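You operate a simulated robot arm through the tools that you are given. There is no shell and no other tool.

Carry out the task below with a simulated robot arm. There is one attempt and no reset: what you move stays moved.

TASK
Put the cotton pads in the pad jar and the buds in the bud jar.
Fine: Both lids go back on.

Only the result counts: the job must be done as asked and must still hold three seconds after the hand-in. Knocking over, shifting, dropping, spilling or breaking anything else fails it. Lids that push on must go on centred and level and be pressed home; caps that screw on are set level and turned clockwise until they are tight.

THE ROBOT
A 6-joint arm with a two-finger parallel gripper, fixed in place. Base frame: the origin is at the foot of the arm, x ahead of it, y to its left, z up; the work surface is at about z = 850. Units: mm, degrees, N and s.
With the tool pointing down near the work surface it reaches from about 360 to 760 mm from the base axis. Its first joint turns from -66.0 to 66.0 degrees. Payload 2.45 kg.
Tool frame: the origin (TCP) lies between the finger pads and is the grasp point; the fingertips stand 24 mm ahead of it; z points along the fingers, y is the line along which they close. Largest opening 68 mm; finger width 17, thickness 10; the body of the gripper, 40 by 70 mm, starts 41 mm behind the TCP.
Orientation is that of the tool frame in the base frame, as a unit quaternion [w, x, y, z]. With the fingers straight down and closing along the base's y, the tool's x points along the base's -x, its y along +y and its z along -z.

THE INTERFACE
- The arm moves only by the tool arm_command. Its argument "plan" is text: rows parted by semicolons, each of 7 numbers parted by spaces: the shift along the tool's x, y, z in units of 50 mm (1.0 is 50 mm), then the turn, a rotation vector about the tool's x, y, z in units of 4 degrees (1.0 is 4 degrees), then the opening, from 0 (shut) to 1 (fully open). In form: tx ty tz rx ry rz gripper; .... A call has 1 to 20 rows; each row shifts and turns the commanded pose from where the row before left it, along the tool's axes as they then stand. A call with a number of a shift or a turn outside -1 to 1 is refused whole. Rows are played at 5 a second. More than 50 mm and 8.6 degrees between two rows, or a gripper value outside its range, and nothing of the call is played. Where a pose cannot be reached the arm comes as near as it can. A force on the tool above 90 N (or 10 N above the force at the start of the call, whichever is more), or a blocked arm, ends the call early, and 0.2 s more pass. Each finger travels about 108 mm/s and halts on what it meets, pressing with about 26 N; the grip force reading is that of the motor and also rises with nothing between the fingers. The clock runs only during rows and for 0.2 s after the last one: add rows that do not move to give the fingers time. It gives the time, the measured TCP pose, the force on the tool (base axes), the opening and the grip force at its end, in the units of the frame above (readings bear some noise), with the torque about the TCP (base axes, N m) and any sound that the robot's microphone picked up.
- Cameras (640 x 400 px; columns grow to the right, rows downward): "scene" is fixed at [180.1, 443.3, 1446.3]; the picture's right is [-0.46, -0.89, 0.00], its down [-0.65, 0.34, -0.68] and it looks along [0.60, -0.31, -0.73] (base axes); focal length 257 px, centre (320, 200). "wrist" rides on the gripper at [84, 11, -75] in the tool frame; the picture's right is [-0.13, 0.99, 0.00], its down [-0.60, -0.08, -0.79] and it looks along [-0.79, -0.10, 0.61] (tool axes); focal length 251 px, centre (320, 200). There is no depth. A picture from a camera that has moved, and an enlarged one, comes with that camera's place and axes in the base frame and with its lens.
- snapshot(camera): a new picture of that camera. The clock stands still meanwhile.
- zoom(camera, box): a new picture of the part [left, top, right, bottom] of that camera's present view, enlarged. The clock stands still meanwhile.
- finish_job(): hands the job in; it is judged then, once.

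Nothing tells you positions but the pictures and the camera data. Unless the task says otherwise, let go and move clear before handing in.

The tools are called after "Emit:" by a JSON object that holds its "op" and its "data". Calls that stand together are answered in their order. arm_command: Moves the arm, as the interface text tells. Its arguments: {"type":"object","properties":{"plan":{"type":"string"}},"required":["plan"]} The other tools are called the same way: snapshot (camera) takes a picture; zoom (camera, box) takes an enlarged picture of a part of a camera's view; finish_job () hands the job in.

At the start:

```text
time: 0.0
tool_pos: [392.8, 190.7, 1235.2]
tcp_rot: [0.0, -0.001, 1.0, 0.0]
ft_force: [0.4, 0.1, 0.1]
moment: [-0.01, -0.03, 0.03]
finger_gap: 68.1
finger_force: 0.1
```

scene: 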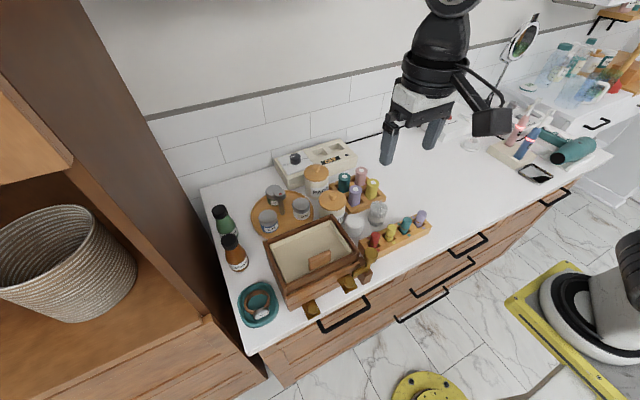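
wrist: 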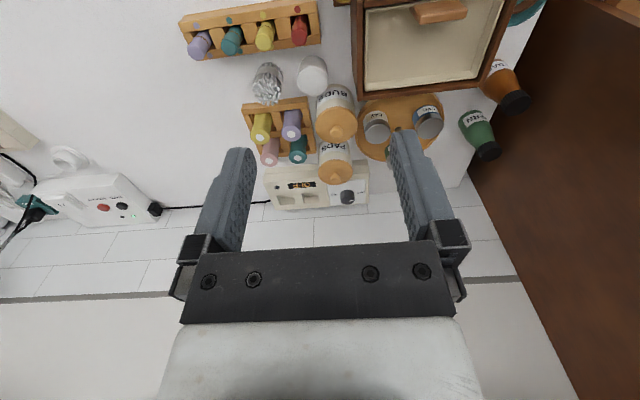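

I see a counter with a tray, two jars labelled PADS and BUDS with wooden lids, nail polish racks, and two glass-like items (possibly a bundle of buds and a stack of pads). I'll enlarge the views before moving.

Emit:
{"op": "zoom", "data": {"camera": "scene", "box": [240, 140, 440, 265]}}

Emit:
{"op": "zoom", "data": {"camera": "wrist", "box": [220, 30, 420, 155]}}

Emit:
{"op": "zoom", "data": {"camera": "wrist", "box": [220, 90, 420, 215]}}

Emit:
{"op": "zoom", "data": {"camera": "scene", "box": [200, 180, 440, 330]}}

```text
3.20 times, centred on (340, 202) of scene
camera zoom: at [180.1, 443.3, 1446.3], right [-0.46, -0.89, 0.0], down [-0.65, 0.34, -0.68], along [0.6, -0.31, -0.73], focal length 823 px, centre (256, 192)
```

zoom: 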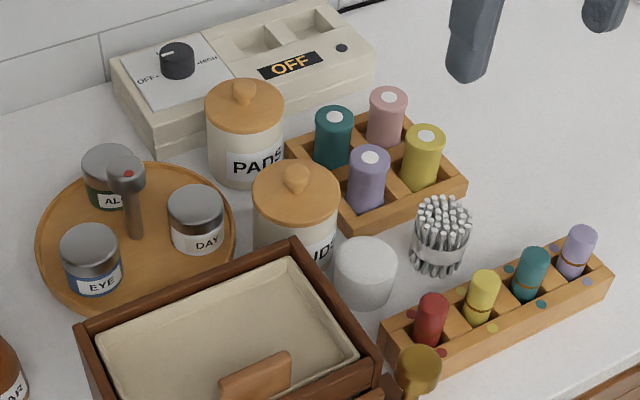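

```text
3.20 times, centred on (320, 92) of wrist
camera zoom: at [308.3, 201.6, 1311.8], right [0.13, 0.99, 0.0], down [0.6, -0.08, 0.79], along [0.79, -0.1, -0.61], focal length 805 px, centre (320, 544)
```

zoom: 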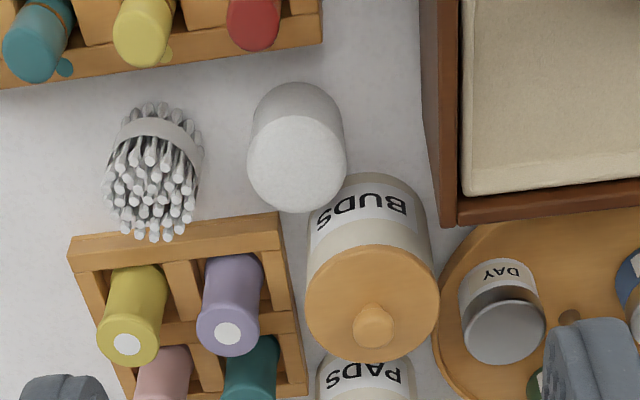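

```text
3.20 times, centred on (320, 152) of wrist
camera zoom: at [308.3, 201.6, 1311.8], right [0.13, 0.99, 0.0], down [0.6, -0.08, 0.79], along [0.79, -0.1, -0.61], focal length 805 px, centre (320, 352)
```

zoom: 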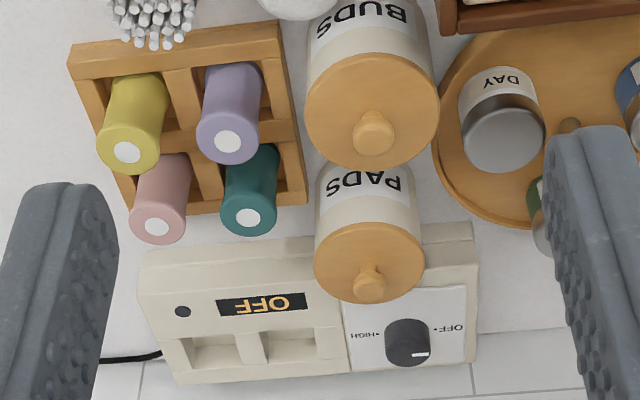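

```text
2.67 times, centred on (320, 255) of scene
camera zoom: at [180.1, 443.3, 1446.3], right [-0.46, -0.89, 0.0], down [-0.65, 0.34, -0.68], along [0.6, -0.31, -0.73], focal length 686 px, centre (320, 53)
```

zoom: 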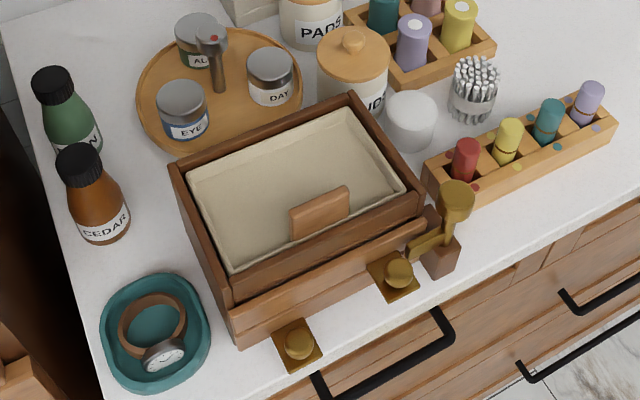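

I see the PADS jar at roughly (700, 185) and the BUDS jar at roughly (576, 200). Both have knobbed wooden lids about 73 mm wide. The pad stack stands near (525, 157) and the bud bundle near (540, 100). I'll lower the wrist camera for a closer look.

Emit:
{"op": "arm_command", "data": {"plan": "0 0 0.8 0 0 0 1; 0 0 0.8 0 0 0 1; 0 0 0.8 0 0 0 1; 0 0 0.8 0 0 0 1; 0 0 0 0 0 0 1; 0 0 0 0 0 0 1"}}

Emit:
{"op": "snapshot", "data": {"camera": "wrist"}}

Emit:
{"op": "zoom", "data": {"camera": "wrist", "box": [220, 30, 420, 155]}}

```text
time: 1.4
tool_pos: [394.7, 190.9, 1074.3]
tcp_rot: [0.0, 0.0, 1.0, 0.0]
ft_force: [-0.8, -0.2, 0.1]
moment: [-0.03, 0.02, 0.02]
finger_gap: 68.1
finger_force: 0.0
```

```text
taken
camera wrist: at [310.4, 202.3, 1150.8], right [0.13, 0.99, 0.0], down [0.6, -0.08, 0.79], along [0.79, -0.1, -0.61], focal length 251 px, centre (320, 200)
```

wrist: 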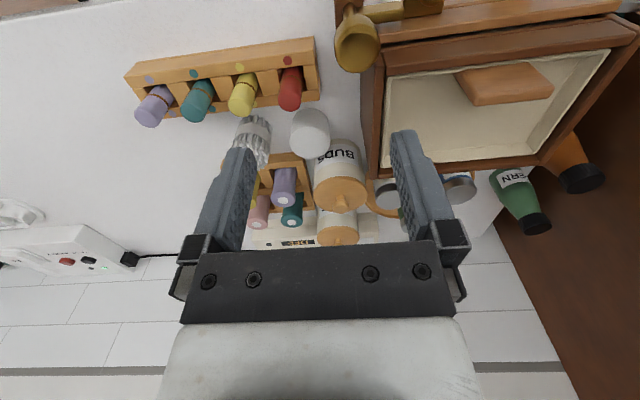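

```text
3.20 times, centred on (320, 92) of wrist
camera zoom: at [310.4, 202.3, 1150.8], right [0.13, 0.99, 0.0], down [0.6, -0.08, 0.79], along [0.79, -0.1, -0.61], focal length 805 px, centre (320, 544)
```

zoom: 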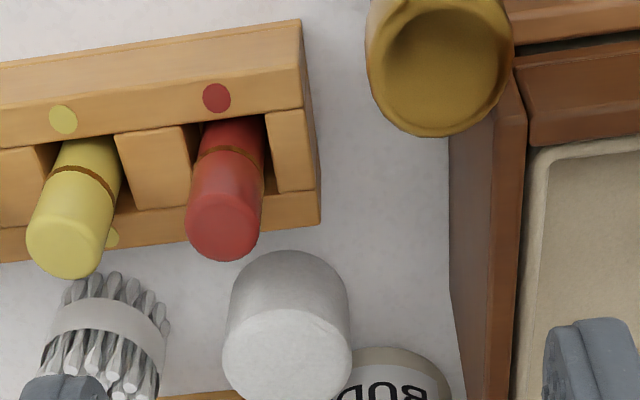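

The gripper blocks part of the view, so I'll move to the right (−y), where the counter is free. A second viewpoint lets me triangulate the jars and the loose items.

Emit:
{"op": "arm_command", "data": {"plan": "0 -0.9 0 0 0 0 1; 0 -0.9 0 0 0 0 1; 0 -0.9 0 0 0 0 1; 0 -0.4 0 0 0 0 1; 0 0 0 0 0 0 1; 0 0 0 0 0 0 1"}}

Emit:
{"op": "snapshot", "data": {"camera": "wrist"}}

Emit:
{"op": "snapshot", "data": {"camera": "scene"}}

```text
time: 2.8
tool_pos: [390.2, 34.8, 1076.3]
tcp_rot: [0.0, 0.0, 1.0, 0.0]
ft_force: [0.9, -0.3, 1.1]
moment: [0.02, -0.01, -0.03]
finger_gap: 67.8
finger_force: 0.1
```

```text
taken
camera wrist: at [306.9, 46.3, 1152.5], right [0.13, 0.99, 0.0], down [0.6, -0.08, 0.79], along [0.79, -0.1, -0.61], focal length 251 px, centre (320, 200)
```

wrist: 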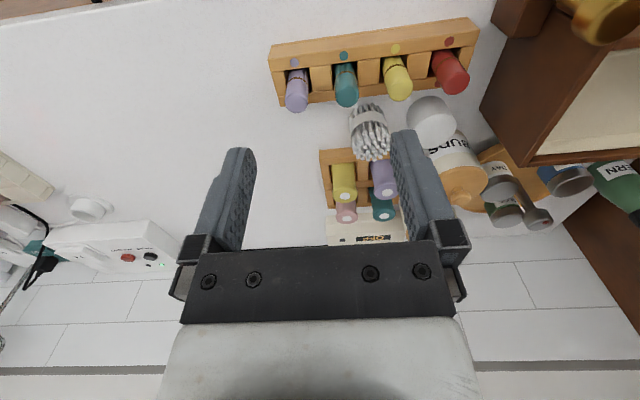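

```text
taken
```

scene: 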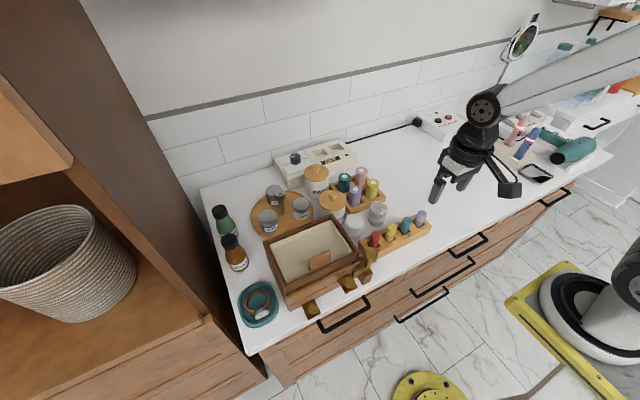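

Next I'll enlarge both views to measure pixel positions.

Emit:
{"op": "zoom", "data": {"camera": "wrist", "box": [320, 60, 520, 185]}}

Emit:
{"op": "zoom", "data": {"camera": "wrist", "box": [400, 130, 560, 230]}}

Emit:
{"op": "zoom", "data": {"camera": "scene", "box": [290, 150, 410, 225]}}

Emit:
{"op": "zoom", "data": {"camera": "scene", "box": [310, 180, 440, 261]}}

```text
3.20 times, centred on (420, 122) of wrist
camera zoom: at [306.9, 46.3, 1152.5], right [0.13, 0.99, 0.0], down [0.6, -0.08, 0.79], along [0.79, -0.1, -0.61], focal length 805 px, centre (0, 448)
```

zoom: 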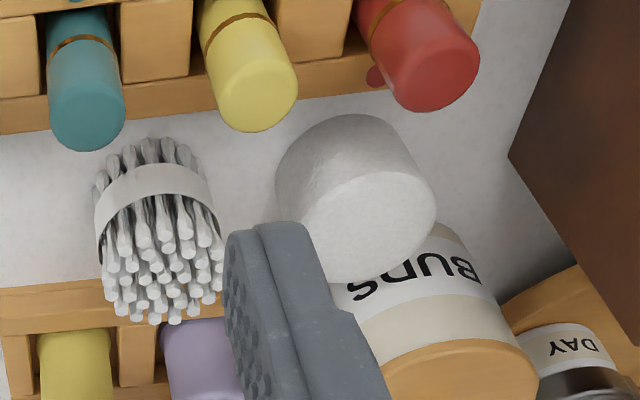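

```text
4.00 times, centred on (480, 180) of wrist
camera zoom: at [306.9, 46.3, 1152.5], right [0.13, 0.99, 0.0], down [0.6, -0.08, 0.79], along [0.79, -0.1, -0.61], focal length 1006 px, centre (-320, 280)
```

zoom: 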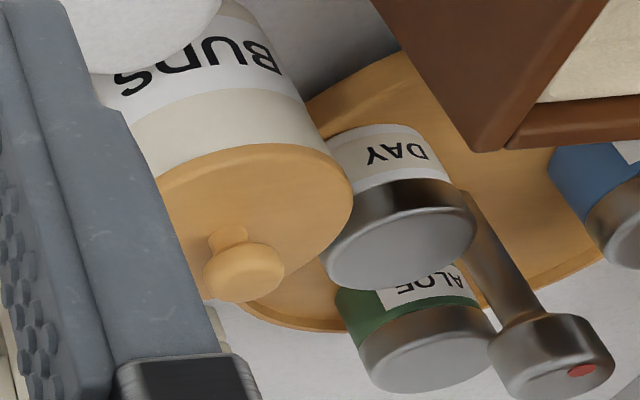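

```text
5.33 times, centred on (350, 188) of scene
camera zoom: at [180.1, 443.3, 1446.3], right [-0.46, -0.89, 0.0], down [-0.65, 0.34, -0.68], along [0.6, -0.31, -0.73], focal length 1371 px, centre (160, 267)
```

zoom: 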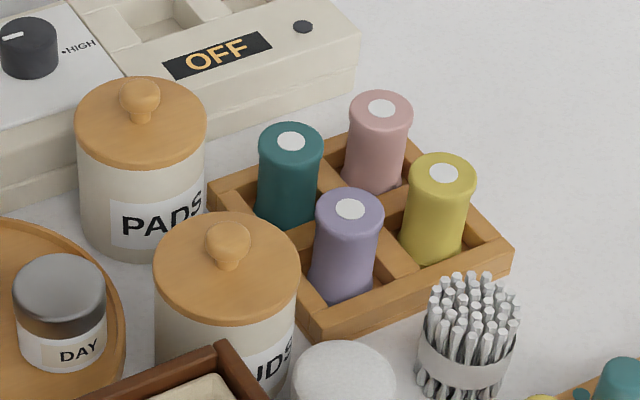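

```text
4.92 times, centred on (375, 220) of scene
camera zoom: at [180.1, 443.3, 1446.3], right [-0.46, -0.89, 0.0], down [-0.65, 0.34, -0.68], along [0.6, -0.31, -0.73], focal length 1266 px, centre (49, 99)
```

zoom: 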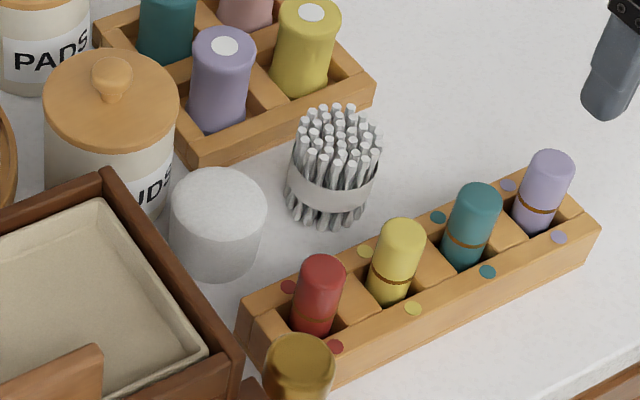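

Both lids have mushroom knobs: BUDS at about (582, 196, 955) and PADS at about (704, 183, 953). The pad stack is at (520, 162) with its top near 897, and the bud bundle is at (522, 82) with its top near 910. Next I'll hover above the BUDS knob and centre on it with the wrist camera.

Emit:
{"op": "arm_command", "data": {"plan": "-0.627 0.537 0 0 0 0 1; -0.627 0.537 0 0 0 0 1; -0.627 0.537 0 0 0 0 1; -0.627 0.537 0 0 0 0 1; -0.627 0.537 0 0 0 0 1; -0.627 0.537 0 0 0 0 1; 0 0 0.5 0 0 0 1; 0 0 0.5 0 0 0 1; 0 0 0 0 0 0 1; 0 0 0 0 0 0 1"}}

Emit:
{"op": "snapshot", "data": {"camera": "wrist"}}

Emit:
{"op": "snapshot", "data": {"camera": "scene"}}

```text
time: 5.0
tool_pos: [582.4, 195.7, 1025.8]
tcp_rot: [0.001, 0.0, 1.0, -0.001]
ft_force: [0.5, 0.2, 0.3]
moment: [0.0, 0.01, -0.01]
finger_gap: 68.1
finger_force: 0.0
```

```text
taken
camera wrist: at [498.7, 207.2, 1102.5], right [0.13, 0.99, 0.0], down [0.6, -0.08, 0.79], along [0.79, -0.1, -0.61], focal length 251 px, centre (320, 200)
```

wrist: 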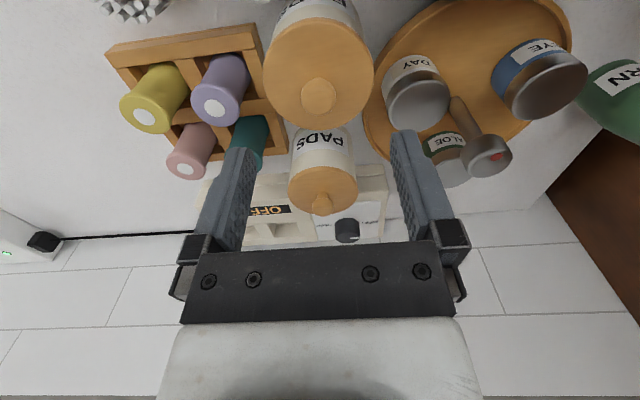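

```text
taken
```

scene: 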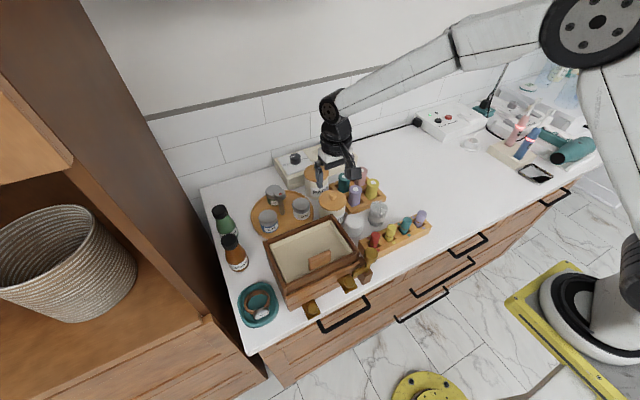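

Emit:
{"op": "zoom", "data": {"camera": "wrist", "box": [240, 10, 400, 110]}}

Emit:
{"op": "zoom", "data": {"camera": "wrist", "box": [240, 130, 400, 230]}}

```text
4.00 times, centred on (320, 60) of wrist
camera zoom: at [498.7, 207.2, 1102.5], right [0.13, 0.99, 0.0], down [0.6, -0.08, 0.79], along [0.79, -0.1, -0.61], focal length 1006 px, centre (320, 760)
```

zoom: 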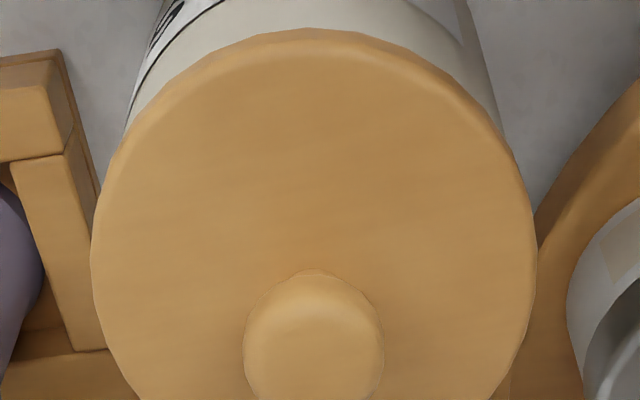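

```text
4.00 times, centred on (320, 180) of wrist
camera zoom: at [498.7, 207.2, 1102.5], right [0.13, 0.99, 0.0], down [0.6, -0.08, 0.79], along [0.79, -0.1, -0.61], focal length 1006 px, centre (320, 280)
```

zoom: 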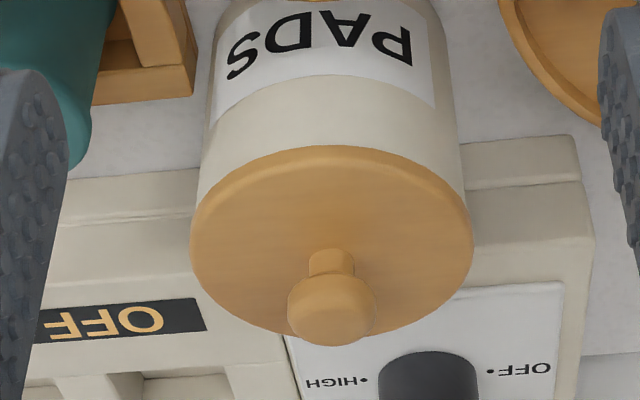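

The BUDS knob is about 22 mm wide, centred under the tool at about (583, 195). I'll lower around it in two stages with the fingers open and check the force.

Emit:
{"op": "arm_command", "data": {"plan": "0 0 0.4 0 0 0 1; 0 0 0.4 0 0 0 1; 0 0 0.2 0 0 0 1; 0 0 0 0 0 0 1; 0 0 0 0 0 0 1"}}

Emit:
{"op": "snapshot", "data": {"camera": "wrist"}}

Emit:
{"op": "zoom", "data": {"camera": "scene", "box": [290, 140, 390, 203]}}

```text
time: 6.2
tool_pos: [579.3, 197.8, 975.8]
tcp_rot: [0.001, 0.0, 1.0, 0.0]
ft_force: [-0.2, -0.1, 0.4]
moment: [-0.01, 0.0, 0.0]
finger_gap: 68.0
finger_force: 0.1
```

```text
taken
camera wrist: at [496.6, 208.0, 1051.7], right [0.13, 0.99, 0.0], down [0.6, -0.08, 0.79], along [0.79, -0.1, -0.61], focal length 251 px, centre (320, 200)
```

wrist: 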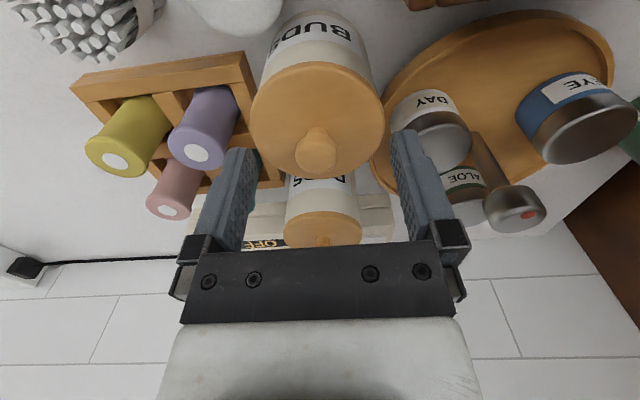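

```text
6.35 times, centred on (340, 172) of scene
camera zoom: at [180.1, 443.3, 1446.3], right [-0.46, -0.89, 0.0], down [-0.65, 0.34, -0.68], along [0.6, -0.31, -0.73], focal length 1632 px, centre (193, 381)
```

zoom: 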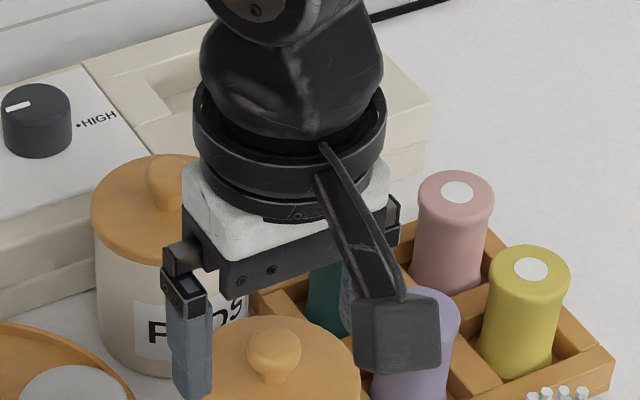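

Emit:
{"op": "zoom", "data": {"camera": "wrist", "box": [240, 90, 400, 190]}}

```text
4.00 times, centred on (320, 140) of wrist
camera zoom: at [496.6, 208.0, 1051.7], right [0.13, 0.99, 0.0], down [0.6, -0.08, 0.79], along [0.79, -0.1, -0.61], focal length 1006 px, centre (320, 440)
```

zoom: 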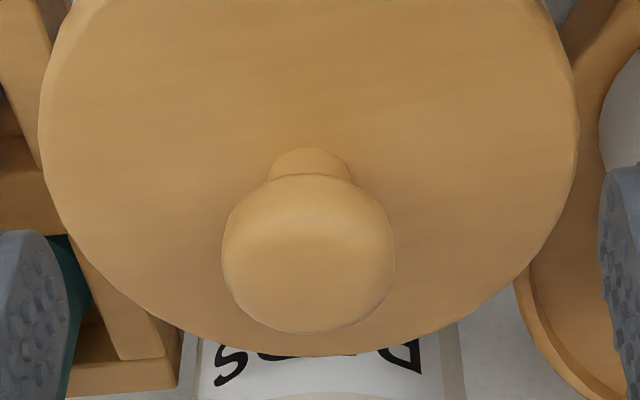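

The knob sits 1–2 mm off the tool axis and about 20 mm below the TCP. I'll trim that, lower 9 mm, and close gently on it.

Emit:
{"op": "arm_command", "data": {"plan": "-0.02 -0.032 0.1 0 0 0 1; 0 0 0.08 0 0 0 1; 0 0 0 0 0 0 1; 0 0 0 0 0 0 0.6; 0 0 0 0 0 0 0.4; 0 0 0 0 0 0 0.3; 0 0 0 0 0 0 0.2; 0 0 0 0 0 0 0.2; 0 0 0 0 0 0 0.2"}}

Emit:
{"op": "zoom", "data": {"camera": "wrist", "box": [220, 90, 420, 215]}}

```text
time: 8.2
tool_pos: [581.4, 195.1, 967.9]
tcp_rot: [0.0, 0.0, 1.0, 0.0]
ft_force: [0.3, -1.1, 1.3]
moment: [-0.11, -0.03, -0.03]
finger_gap: 21.3
finger_force: 26.5
```

```text
3.20 times, centred on (320, 152) of wrist
camera zoom: at [497.6, 206.8, 1043.1], right [0.13, 0.99, 0.0], down [0.6, -0.08, 0.79], along [0.79, -0.1, -0.61], focal length 805 px, centre (320, 352)
```

zoom: 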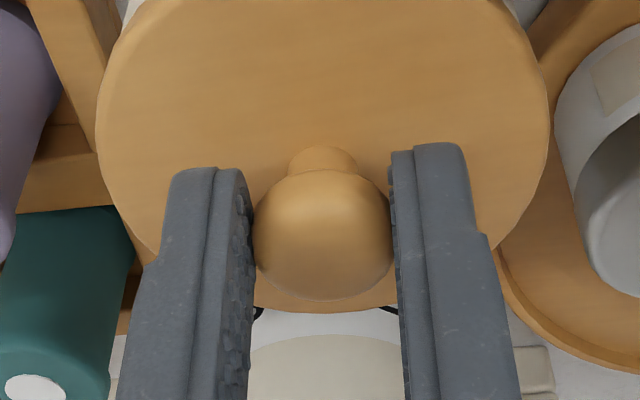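

The knob is gripped at a 21 mm gap with almost no side force. I'll lift a few millimetres and read the force to tell whether the lid lifts off or is held.

Emit:
{"op": "arm_command", "data": {"plan": "0 0 -0.02 0 0 0 0.2; 0 0 -0.02 0 0 0 0.2; 0 0 -0.02 0 0 0 0.2; 0 0 0 0 0 0 0.2"}}

Emit:
{"op": "zoom", "data": {"camera": "wrist", "box": [220, 0, 420, 125]}}

Emit:
{"op": "zoom", "data": {"camera": "scene", "box": [290, 160, 390, 223]}}

```text
time: 9.2
tool_pos: [581.4, 194.0, 969.4]
tcp_rot: [0.0, 0.0, 1.0, -0.001]
ft_force: [1.2, 0.5, -0.8]
moment: [-0.01, 0.0, -0.02]
finger_gap: 21.4
finger_force: 26.0
heard: snap
```

```text
3.20 times, centred on (320, 62) of wrist
camera zoom: at [497.5, 206.4, 1045.9], right [0.13, 0.99, 0.0], down [0.6, -0.08, 0.79], along [0.79, -0.1, -0.61], focal length 805 px, centre (320, 640)
```

zoom: 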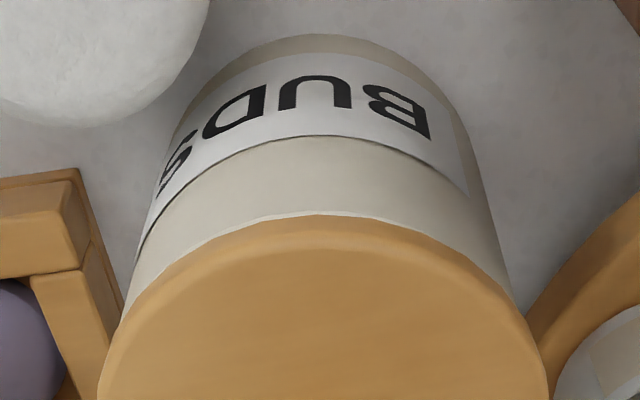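

```text
6.35 times, centred on (340, 192) of scene
camera zoom: at [180.1, 443.3, 1446.3], right [-0.46, -0.89, 0.0], down [-0.65, 0.34, -0.68], along [0.6, -0.31, -0.73], focal length 1632 px, centre (193, 254)
```

zoom: 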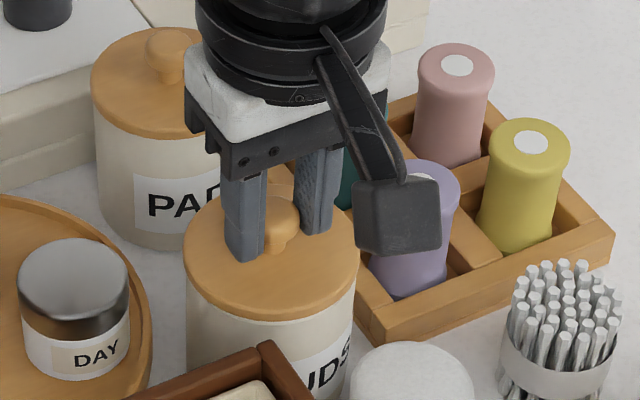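

I heard a snap and the force reads only about 1 N, so it's a push-on lid and it is now free. I'll lift it clear and carry it to the empty counter at about (600, −60).

Emit:
{"op": "arm_command", "data": {"plan": "0 0 -0.2 0 0 0 0.2; 0 0 -0.4 0 0 0 0.2; 0 0 -0.6 0 0 0 0.2; 0 0 -0.4 0 0 0 0.2; -0.06 -0.4 0 0 0 0 0.2; -0.06 -0.7 0 0 0 0 0.2; -0.06 -0.85 0 0 0 0 0.2; -0.06 -0.85 0 0 0 0 0.2; -0.06 -0.85 0 0 0 0 0.2; -0.06 -0.85 0 0 0 0 0.2; 0 -0.6 0 0 0 0 0.2; 0 0 0 0 0 0 0.2; 0 0 0 0 0 0 0.2"}}

Emit:
{"op": "snapshot", "data": {"camera": "scene"}}

Emit:
{"op": "zoom", "data": {"camera": "scene", "box": [290, 140, 450, 240]}}

Emit:
{"op": "snapshot", "data": {"camera": "wrist"}}

```text
time: 12.0
tool_pos: [600.6, -59.5, 1049.2]
tcp_rot: [0.0, 0.0, 1.0, -0.001]
ft_force: [-0.7, 0.8, 0.1]
moment: [0.04, 0.0, -0.02]
finger_gap: 21.3
finger_force: 25.7
```

```text
taken
```

scene: 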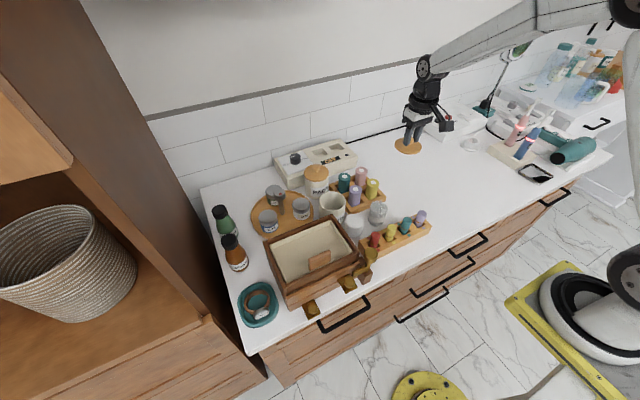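

```text
4.00 times, centred on (370, 190) of scene
camera zoom: at [180.1, 443.3, 1446.3], right [-0.46, -0.89, 0.0], down [-0.65, 0.34, -0.68], along [0.6, -0.31, -0.73], focal length 1028 px, centre (120, 240)
```

zoom: 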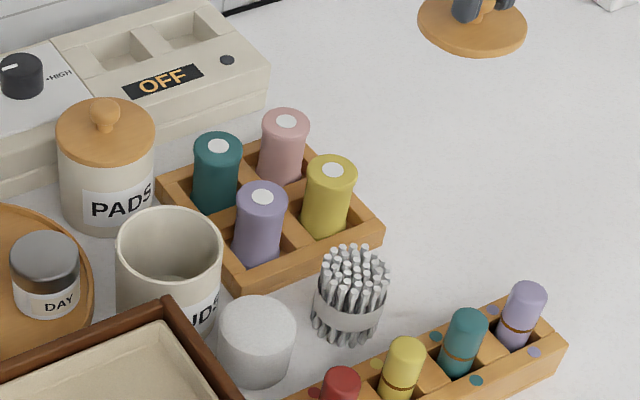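

```text
taken
camera wrist: at [516.4, -47.3, 1125.8], right [0.13, 0.99, 0.0], down [0.6, -0.08, 0.79], along [0.79, -0.1, -0.61], focal length 251 px, centre (320, 200)
```

wrist: 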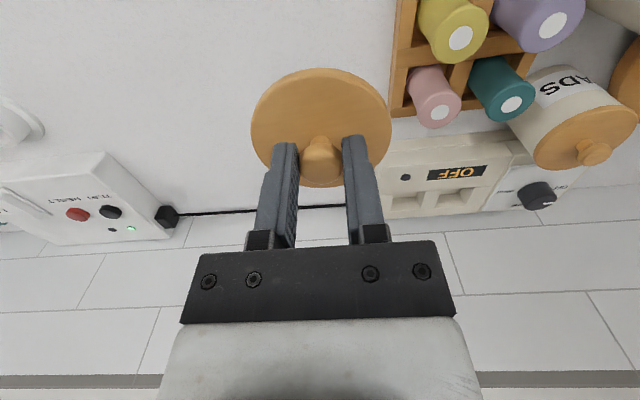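

The lid is off and the BUDS jar is open. I'll lower the lid toward the clear counter, stop about 15 mm above it, and look.

Emit:
{"op": "arm_command", "data": {"plan": "0 0 0.5 0 0 0 0.2; 0 0 0.8 0 0 0 0.2; 0 0 0.8 0 0 0 0.2; 0 0 0.5 0 0 0 0.2; 0 0 0.2 0 0 0 0.2; 0 0 0 0 0 0 0.2; 0 0 0 0 0 0 0.2"}}

Emit:
{"op": "zoom", "data": {"camera": "scene", "box": [340, 130, 460, 205]}}

```text
time: 13.6
tool_pos: [598.7, -59.8, 910.1]
tcp_rot: [0.0, 0.0, 1.0, -0.001]
ft_force: [0.5, 0.0, 0.0]
moment: [-0.01, 0.01, 0.0]
finger_gap: 21.5
finger_force: 25.7
```

```text
5.33 times, centred on (400, 168) of scene
camera zoom: at [180.1, 443.3, 1446.3], right [-0.46, -0.89, 0.0], down [-0.65, 0.34, -0.68], along [0.6, -0.31, -0.73], focal length 1371 px, centre (-107, 373)
```

zoom: 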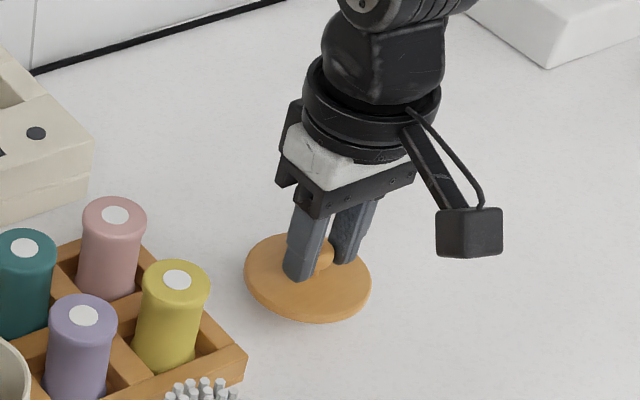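

Emit:
{"op": "arm_command", "data": {"plan": "0 0 0.06 0 0 0 0.2; 0 0 0.06 0 0 0 0.2; 0 0 0.06 0 0 0 0.2; 0 0 0 0 0 0 0.2"}}

Emit:
{"op": "zoom", "data": {"camera": "scene", "box": [370, 160, 450, 210]}}

```text
time: 14.6
tool_pos: [599.9, -59.2, 900.7]
tcp_rot: [-0.001, 0.0, 1.0, 0.001]
ft_force: [0.2, 0.1, -0.9]
moment: [0.01, 0.0, 0.01]
finger_gap: 21.2
finger_force: 25.8
```

```text
8.00 times, centred on (410, 185) of scene
camera zoom: at [180.1, 443.3, 1446.3], right [-0.46, -0.89, 0.0], down [-0.65, 0.34, -0.68], along [0.6, -0.31, -0.73], focal length 2056 px, centre (-400, 320)
```

zoom: 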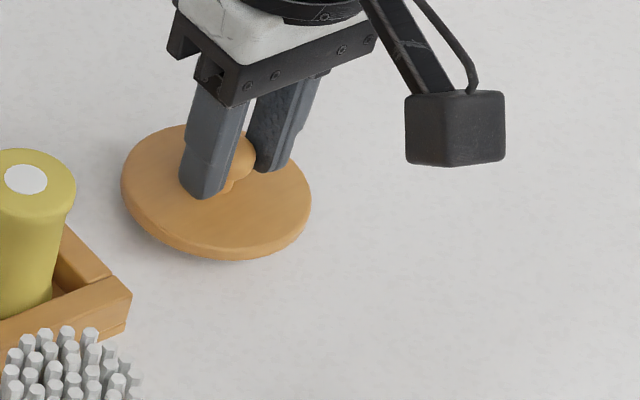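

No contact yet. I'll keep going down in 2 mm rows.

Emit:
{"op": "arm_command", "data": {"plan": "0 0 0.04 0 0 0 0.2; 0 0 0.04 0 0 0 0.2; 0 0 0 0 0 0 0.2"}}

```text
time: 15.4
tool_pos: [600.9, -60.0, 896.7]
tcp_rot: [0.0, 0.0, 1.0, 0.001]
ft_force: [0.2, -0.6, -0.5]
moment: [0.0, 0.02, -0.01]
finger_gap: 21.3
finger_force: 26.1
```

Emit:
{"op": "arm_command", "data": {"plan": "0 0 0.04 0 0 0 0.2; 0 0 0.04 0 0 0 0.2; 0 0 0 0 0 0 0.2"}}

Emit:
{"op": "zoom", "data": {"camera": "scene", "box": [370, 160, 450, 210]}}

```text
time: 16.2
tool_pos: [599.6, -59.4, 894.2]
tcp_rot: [0.0, -0.001, 1.0, 0.0]
ft_force: [-8.6, -2.4, 21.5]
moment: [-0.11, 0.28, -0.08]
finger_gap: 21.4
finger_force: 26.1
```

```text
8.00 times, centred on (410, 185) of scene
camera zoom: at [179.4, 443.3, 1446.4], right [-0.46, -0.89, 0.0], down [-0.65, 0.34, -0.68], along [0.6, -0.31, -0.73], focal length 2056 px, centre (-400, 320)
```

zoom: 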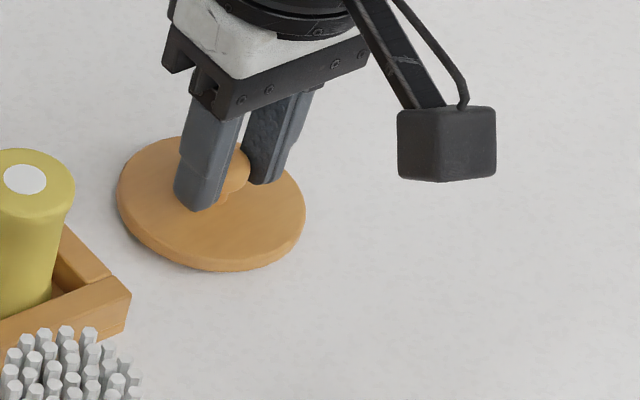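

The lid is down on the counter (21 N). I'll ease up about 1.6 mm, open slowly, and check that it sits flat before leaving.

Emit:
{"op": "arm_command", "data": {"plan": "0 0 -0.032 0 0 0 0.2; 0 0 0 0 0 0 0.2"}}

```text
time: 16.8
tool_pos: [600.2, -59.5, 894.0]
tcp_rot: [0.002, 0.0, 1.0, 0.0]
ft_force: [0.9, -1.6, 5.3]
moment: [0.0, -0.1, 0.0]
finger_gap: 21.6
finger_force: 25.5
```

Emit:
{"op": "arm_command", "data": {"plan": "0 0 0 0 0 0 0.33; 0 0 0 0 0 0 0.4; 0 0 0 0 0 0 0.6; 0 0 0 0 0 0 0.8; 0 0 0 0 0 0 0.8; 0 0 -0.2 0 0 0 0.8; 0 0 -0.5 0 0 0 0.8; 0 0 -0.8 0 0 0 0.8; 0 0 -0.8 0 0 0 0.8; 0 0 -0.6 0 0 0 1; 0 0 0 0 0 0 1"}}

Emit:
{"op": "snapshot", "data": {"camera": "wrist"}}

Emit:
{"op": "snapshot", "data": {"camera": "scene"}}

Emit:
{"op": "zoom", "data": {"camera": "scene", "box": [290, 140, 450, 240]}}

```text
time: 19.2
tool_pos: [599.9, -59.9, 1038.2]
tcp_rot: [0.0, 0.0, 1.0, 0.0]
ft_force: [0.4, -0.2, -0.1]
moment: [-0.03, -0.04, 0.01]
finger_gap: 68.0
finger_force: 0.1
```

```text
taken
camera wrist: at [516.2, -46.8, 1114.2], right [0.13, 0.99, 0.0], down [0.6, -0.08, 0.79], along [0.79, -0.1, -0.61], focal length 251 px, centre (320, 200)
```

wrist: 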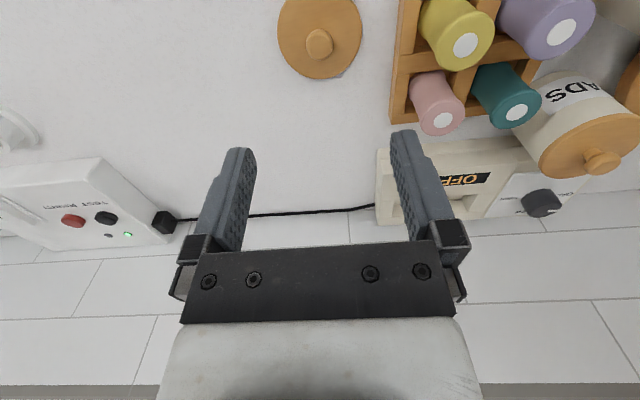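

```text
taken
```

scene: 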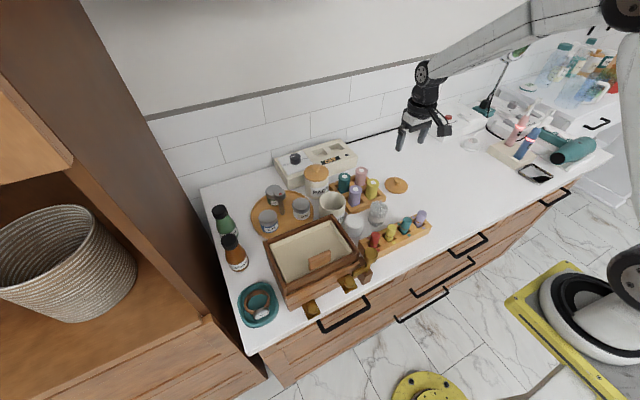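

```text
4.00 times, centred on (370, 190) of scene
camera zoom: at [180.1, 443.3, 1446.3], right [-0.46, -0.89, 0.0], down [-0.65, 0.34, -0.68], along [0.6, -0.31, -0.73], focal length 1028 px, centre (120, 240)
```

zoom: 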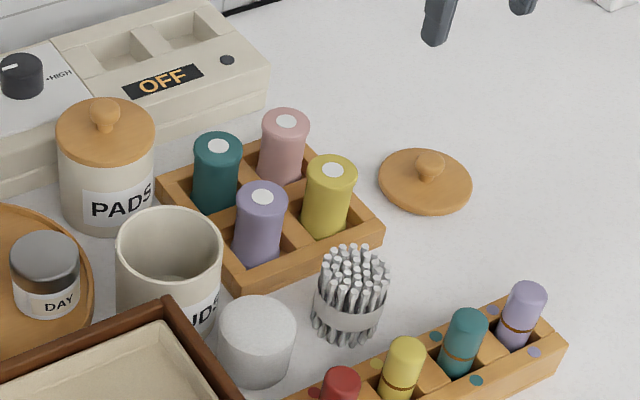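

The lid rests flat and clear of everything. Now the PADS lid: I'll move above its knob at about (705, 183).

Emit:
{"op": "arm_command", "data": {"plan": "-0.2 0.4 0 0 0 0 1; -0.35 0.811 0 0 0 0 1; -0.35 0.811 0 0 0 0 1; -0.35 0.811 0 0 0 0 1; -0.35 0.811 0 0 0 0 1; -0.35 0.811 0 0 0 0 1; -0.15 0.411 0 0 0 0 1; 0 0 0.5 0 0 0 1; 0 0 0.4 0 0 0 1; 0 0 0.2 0 0 0 1; 0 0 0 0 0 0 1; 0 0 0 0 0 0 1"}}

Emit:
{"op": "zoom", "data": {"camera": "wrist", "box": [240, 90, 400, 190]}}

Emit:
{"op": "snapshot", "data": {"camera": "wrist"}}

```text
time: 21.8
tool_pos: [703.2, 183.4, 983.1]
tcp_rot: [0.0, 0.001, 1.0, 0.0]
ft_force: [-0.1, 0.2, -0.6]
moment: [0.02, 0.01, 0.02]
finger_gap: 67.8
finger_force: 0.0
```

```text
4.00 times, centred on (320, 140) of wrist
camera zoom: at [619.5, 194.5, 1059.8], right [0.13, 0.99, 0.0], down [0.6, -0.08, 0.79], along [0.79, -0.1, -0.61], focal length 1006 px, centre (320, 440)
```

zoom: 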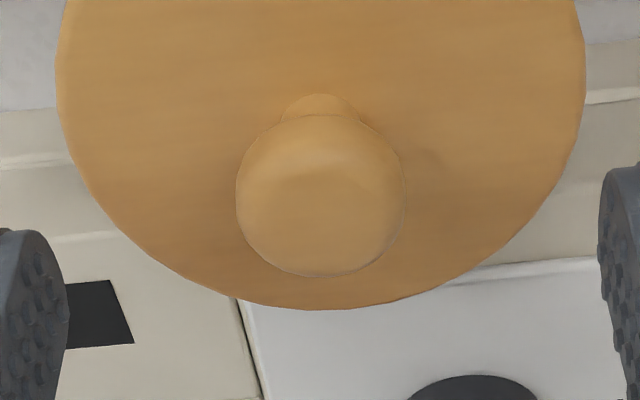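

```text
taken
camera wrist: at [619.5, 194.5, 1059.8], right [0.13, 0.99, 0.0], down [0.6, -0.08, 0.79], along [0.79, -0.1, -0.61], focal length 251 px, centre (320, 200)
```

wrist: 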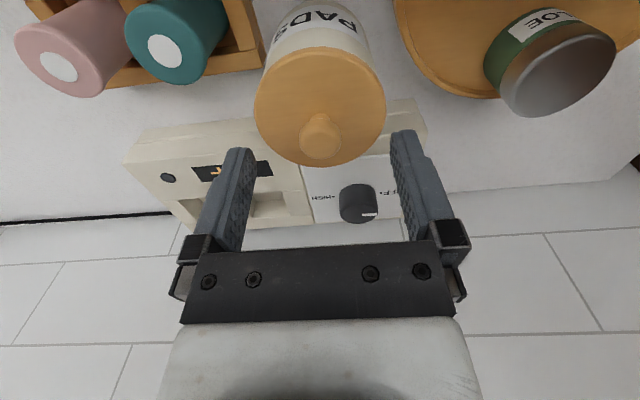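

The PADS knob is centred, about 30 mm below the TCP. I'll lower 19 mm and close on it.

Emit:
{"op": "arm_command", "data": {"plan": "0 0 0.2 0 0 0 1; 0 0 0.1 0 0 0 1; 0 0 0.076 0 0 0 1; 0 0 0 0 0 0 1; 0 0 0 0 0 0 0.6; 0 0 0 0 0 0 0.4; 0 0 0 0 0 0 0.3; 0 0 0 0 0 0 0.2; 0 0 0 0 0 0 0.2; 0 0 0 0 0 0 0.2"}}

Emit:
{"op": "zoom", "data": {"camera": "wrist", "box": [220, 90, 420, 215]}}

```text
time: 24.0
tool_pos: [705.2, 184.4, 964.6]
tcp_rot: [0.0, 0.0, 1.0, 0.0]
ft_force: [-0.7, 0.0, 0.7]
moment: [-0.03, -0.03, -0.03]
finger_gap: 21.0
finger_force: 26.0
heard: snap
```

```text
3.20 times, centred on (320, 152) of wrist
camera zoom: at [620.6, 195.0, 1041.5], right [0.13, 0.99, 0.0], down [0.6, -0.08, 0.79], along [0.79, -0.1, -0.61], focal length 805 px, centre (320, 352)
```

zoom: 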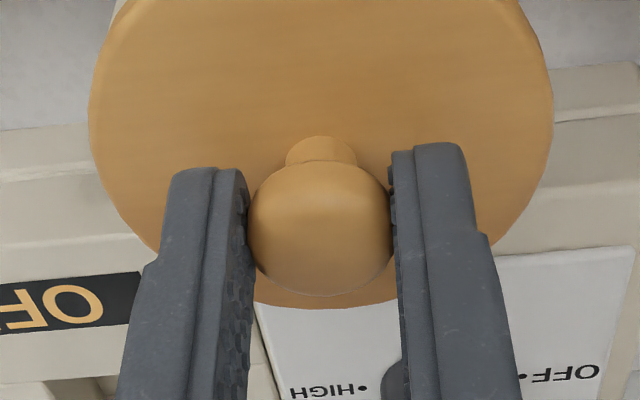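

A snap came while gripping, so this lid probably popped loose as the fingers closed. I'll lift slowly and watch the force.

Emit:
{"op": "arm_command", "data": {"plan": "0 0 -0.02 0 0 0 0.2; 0 0 -0.02 0 0 0 0.2; 0 0 -0.02 0 0 0 0.2; 0 0 -0.04 0 0 0 0.2; 0 0 0 0 0 0 0.2"}}

Emit:
{"op": "zoom", "data": {"camera": "scene", "box": [280, 140, 400, 215]}}

Emit:
{"op": "zoom", "data": {"camera": "wrist", "box": [220, 0, 420, 125]}}

```text
time: 25.2
tool_pos: [705.9, 184.8, 971.0]
tcp_rot: [-0.001, 0.0, 1.0, -0.001]
ft_force: [0.6, 0.5, -0.5]
moment: [0.01, -0.02, 0.0]
finger_gap: 21.6
finger_force: 25.7
```

```text
5.33 times, centred on (340, 178) of scene
camera zoom: at [180.1, 443.3, 1446.3], right [-0.46, -0.89, 0.0], down [-0.65, 0.34, -0.68], along [0.6, -0.31, -0.73], focal length 1371 px, centre (213, 320)
```

zoom: 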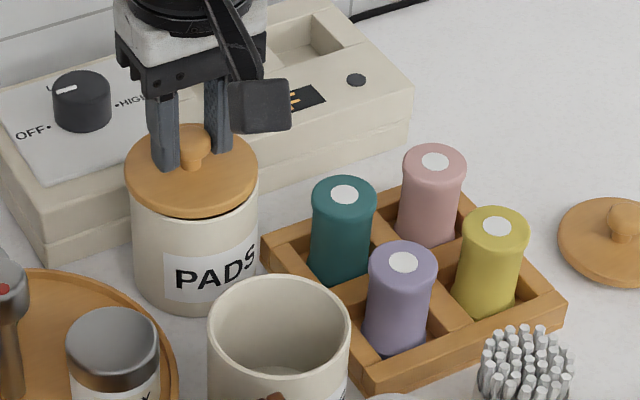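

```text
3.20 times, centred on (320, 62) of wrist
camera zoom: at [620.9, 195.7, 1046.2], right [0.13, 0.99, 0.0], down [0.6, -0.08, 0.79], along [0.79, -0.1, -0.61], focal length 805 px, centre (320, 640)
```

zoom: 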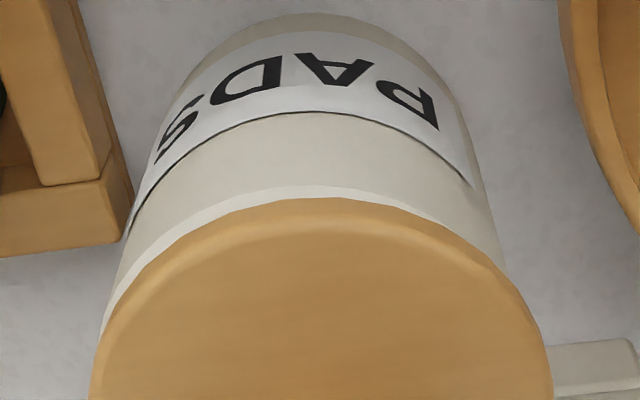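

The lid is off and the jar hasn't moved. I'll carry it to a second clear spot at about (600, −165).

Emit:
{"op": "arm_command", "data": {"plan": "0 0 -0.2 0 0 0 0.2; 0 0 -0.4 0 0 0 0.2; 0 0 -0.6 0 0 0 0.2; 0 0 -0.4 0 0 0 0.2; 0.13 -0.4 0 0 0 0 0.2; 0.233 -0.774 0 0 0 0 0.2; 0.233 -0.774 0 0 0 0 0.2; 0.233 -0.774 0 0 0 0 0.2; 0.233 -0.774 0 0 0 0 0.2; 0.233 -0.774 0 0 0 0 0.2; 0.233 -0.774 0 0 0 0 0.2; 0.233 -0.774 0 0 0 0 0.2; 0.233 -0.774 0 0 0 0 0.2; 0.106 -0.378 0 0 0 0 0.2; 0 0 0 0 0 0 0.2; 0 0 0 0 0 0 0.2"}}

Emit:
{"op": "snapshot", "data": {"camera": "scene"}}

Emit:
{"op": "zoom", "data": {"camera": "scene", "box": [280, 140, 440, 240]}}

Emit:
{"op": "snapshot", "data": {"camera": "wrist"}}

```text
time: 28.6
tool_pos: [599.7, -164.5, 1049.9]
tcp_rot: [0.0, 0.001, 1.0, 0.0]
ft_force: [0.3, 0.8, -0.1]
moment: [0.01, 0.02, -0.04]
finger_gap: 21.4
finger_force: 26.5
```

```text
taken
```

scene: 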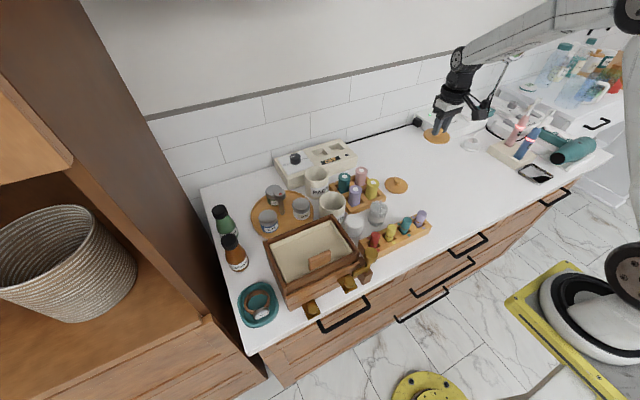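

```text
4.00 times, centred on (360, 190) of scene
camera zoom: at [180.1, 443.3, 1446.3], right [-0.46, -0.89, 0.0], down [-0.65, 0.34, -0.68], along [0.6, -0.31, -0.73], focal length 1028 px, centre (160, 240)
```

zoom: 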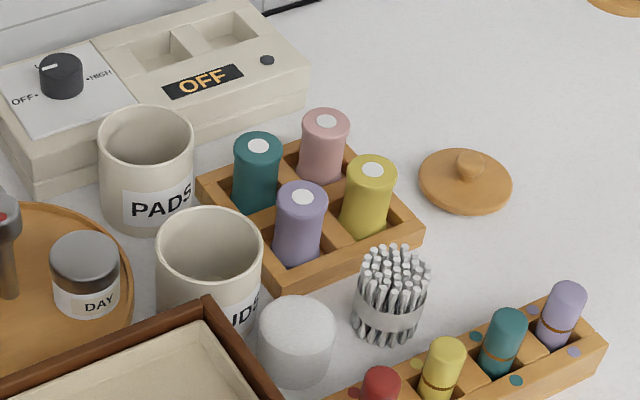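

```text
taken
camera wrist: at [516.0, -152.8, 1126.4], right [0.13, 0.99, 0.0], down [0.6, -0.08, 0.79], along [0.79, -0.1, -0.61], focal length 251 px, centre (320, 200)
```

wrist: 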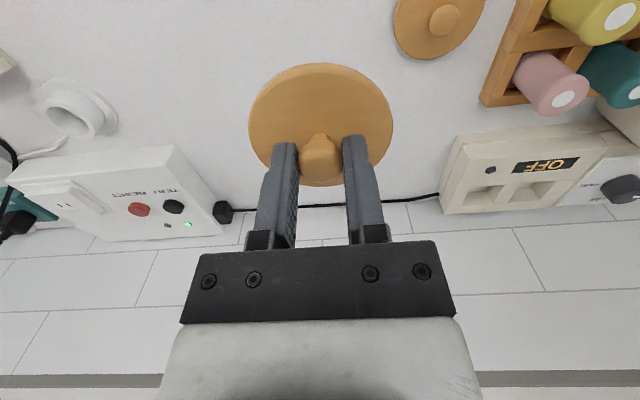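

The spot is clear. I'll lower the lid to just above the counter and then touch down gently.

Emit:
{"op": "arm_command", "data": {"plan": "0 0 0.5 0 0 0 0.2; 0 0 0.8 0 0 0 0.2; 0 0 0.8 0 0 0 0.2; 0 0 0.6 0 0 0 0.2; 0 0 0.24 0 0 0 0.2; 0 0 0.1 0 0 0 0.2; 0 0 0 0 0 0 0.2; 0 0 0 0 0 0 0.2"}}

```text
time: 30.4
tool_pos: [599.1, -166.2, 898.2]
tcp_rot: [0.0, 0.0, 1.0, 0.0]
ft_force: [-0.3, -0.8, -0.6]
moment: [0.04, -0.02, -0.01]
finger_gap: 21.4
finger_force: 26.1
```

Emit:
{"op": "arm_command", "data": {"plan": "0 0 0.03 0 0 0 0.2; 0 0 0.03 0 0 0 0.2; 0 0 0 0 0 0 0.2"}}

```text
time: 31.2
tool_pos: [599.3, -165.0, 895.2]
tcp_rot: [0.001, 0.0, 1.0, 0.001]
ft_force: [0.2, 0.3, -0.3]
moment: [-0.01, -0.02, -0.01]
finger_gap: 21.4
finger_force: 25.6
```

Emit:
{"op": "arm_command", "data": {"plan": "0 0 0.02 0 0 0 0.2; 0 0 0.02 0 0 0 0.2; 0 0 0 0 0 0 0.2"}}

```text
time: 32.0
tool_pos: [599.1, -164.1, 892.2]
tcp_rot: [0.0, 0.0, 1.0, 0.0]
ft_force: [-0.3, -0.4, 0.1]
moment: [-0.01, 0.0, -0.02]
finger_gap: 21.5
finger_force: 26.0
```

Emit:
{"op": "arm_command", "data": {"plan": "0 0 0.02 0 0 0 0.2; 0 0 0.02 0 0 0 0.2; 0 0 0 0 0 0 0.2"}}

Emit:
{"op": "zoom", "data": {"camera": "scene", "box": [380, 150, 460, 200]}}

```text
time: 32.8
tool_pos: [599.3, -165.3, 892.6]
tcp_rot: [0.0, -0.001, 1.0, 0.0]
ft_force: [-5.3, 3.6, 14.1]
moment: [0.07, 0.24, -0.04]
finger_gap: 21.4
finger_force: 26.0
```

```text
8.00 times, centred on (420, 175) of scene
camera zoom: at [179.7, 443.4, 1446.4], right [-0.46, -0.89, 0.0], down [-0.65, 0.34, -0.68], along [0.6, -0.31, -0.73], focal length 2056 px, centre (-480, 400)
```

zoom: 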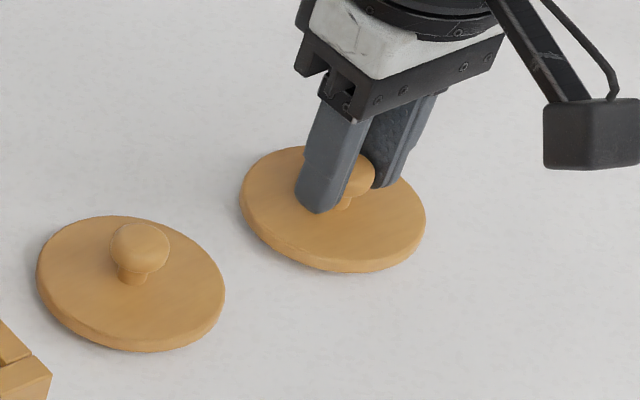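

Contact at 14 N. I'll ease off, release, raise, and move above the bud bundle at about (522, 82).

Emit:
{"op": "arm_command", "data": {"plan": "0 0 -0.018 0 0 0 0.2; 0 0 0 0 0 0 0.33; 0 0 0 0 0 0 0.4; 0 0 0 0 0 0 0.6; 0 0 0 0 0 0 0.8; 0 0 0 0 0 0 0.8; 0 0 -0.2 0 0 0 0.8; 0 0 -0.5 0 0 0 0.8; 0 0 -0.8 0 0 0 0.8; 0 0 -0.8 0 0 0 0.8; 0 0 -0.6 0 0 0 1; 0 0 0 0 0 0 1"}}

Emit:
{"op": "arm_command", "data": {"plan": "0.13 0.4 0 0 0 0 1; 0.26 0.8 0 0 0 0 1; 0.26 0.8 0 0 0 0 1; 0.26 0.8 0 0 0 0 1; 0.26 0.8 0 0 0 0 1; 0.26 0.8 0 0 0 0 1; 0.13 0.54 0 0 0 0 1; 0 0 0 0 0 0 1; 0 0 0 0 0 0 1"}}

Emit:
{"op": "snapshot", "data": {"camera": "wrist"}}

Emit:
{"op": "snapshot", "data": {"camera": "scene"}}

```text
time: 35.4
tool_pos: [599.6, -163.6, 1038.7]
tcp_rot: [0.0, 0.0, 1.0, 0.0]
ft_force: [0.2, -0.4, 1.0]
moment: [0.0, -0.01, 0.02]
finger_gap: 67.8
finger_force: 0.0
```

```text
time: 37.4
tool_pos: [521.3, 82.1, 1038.4]
tcp_rot: [-0.001, 0.0, 1.0, 0.0]
ft_force: [-0.3, -0.2, -0.1]
moment: [0.01, 0.0, 0.05]
finger_gap: 68.1
finger_force: 0.1
```

```text
taken
camera wrist: at [436.2, 93.7, 1114.6], right [0.13, 0.99, 0.0], down [0.6, -0.08, 0.79], along [0.79, -0.1, -0.61], focal length 251 px, centre (320, 200)
```

wrist: 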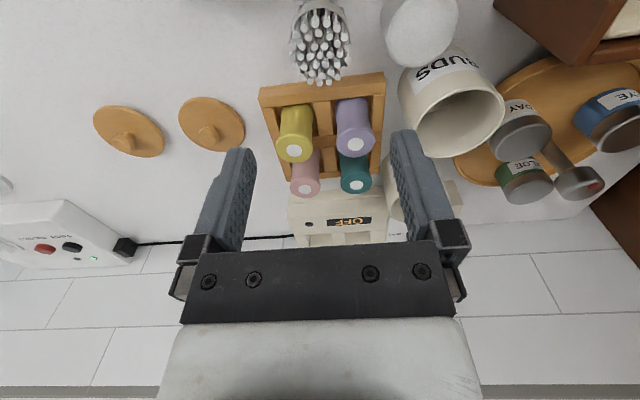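

```text
taken
```

scene: 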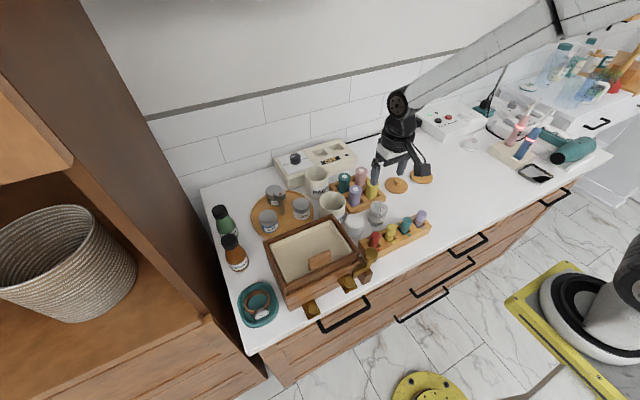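

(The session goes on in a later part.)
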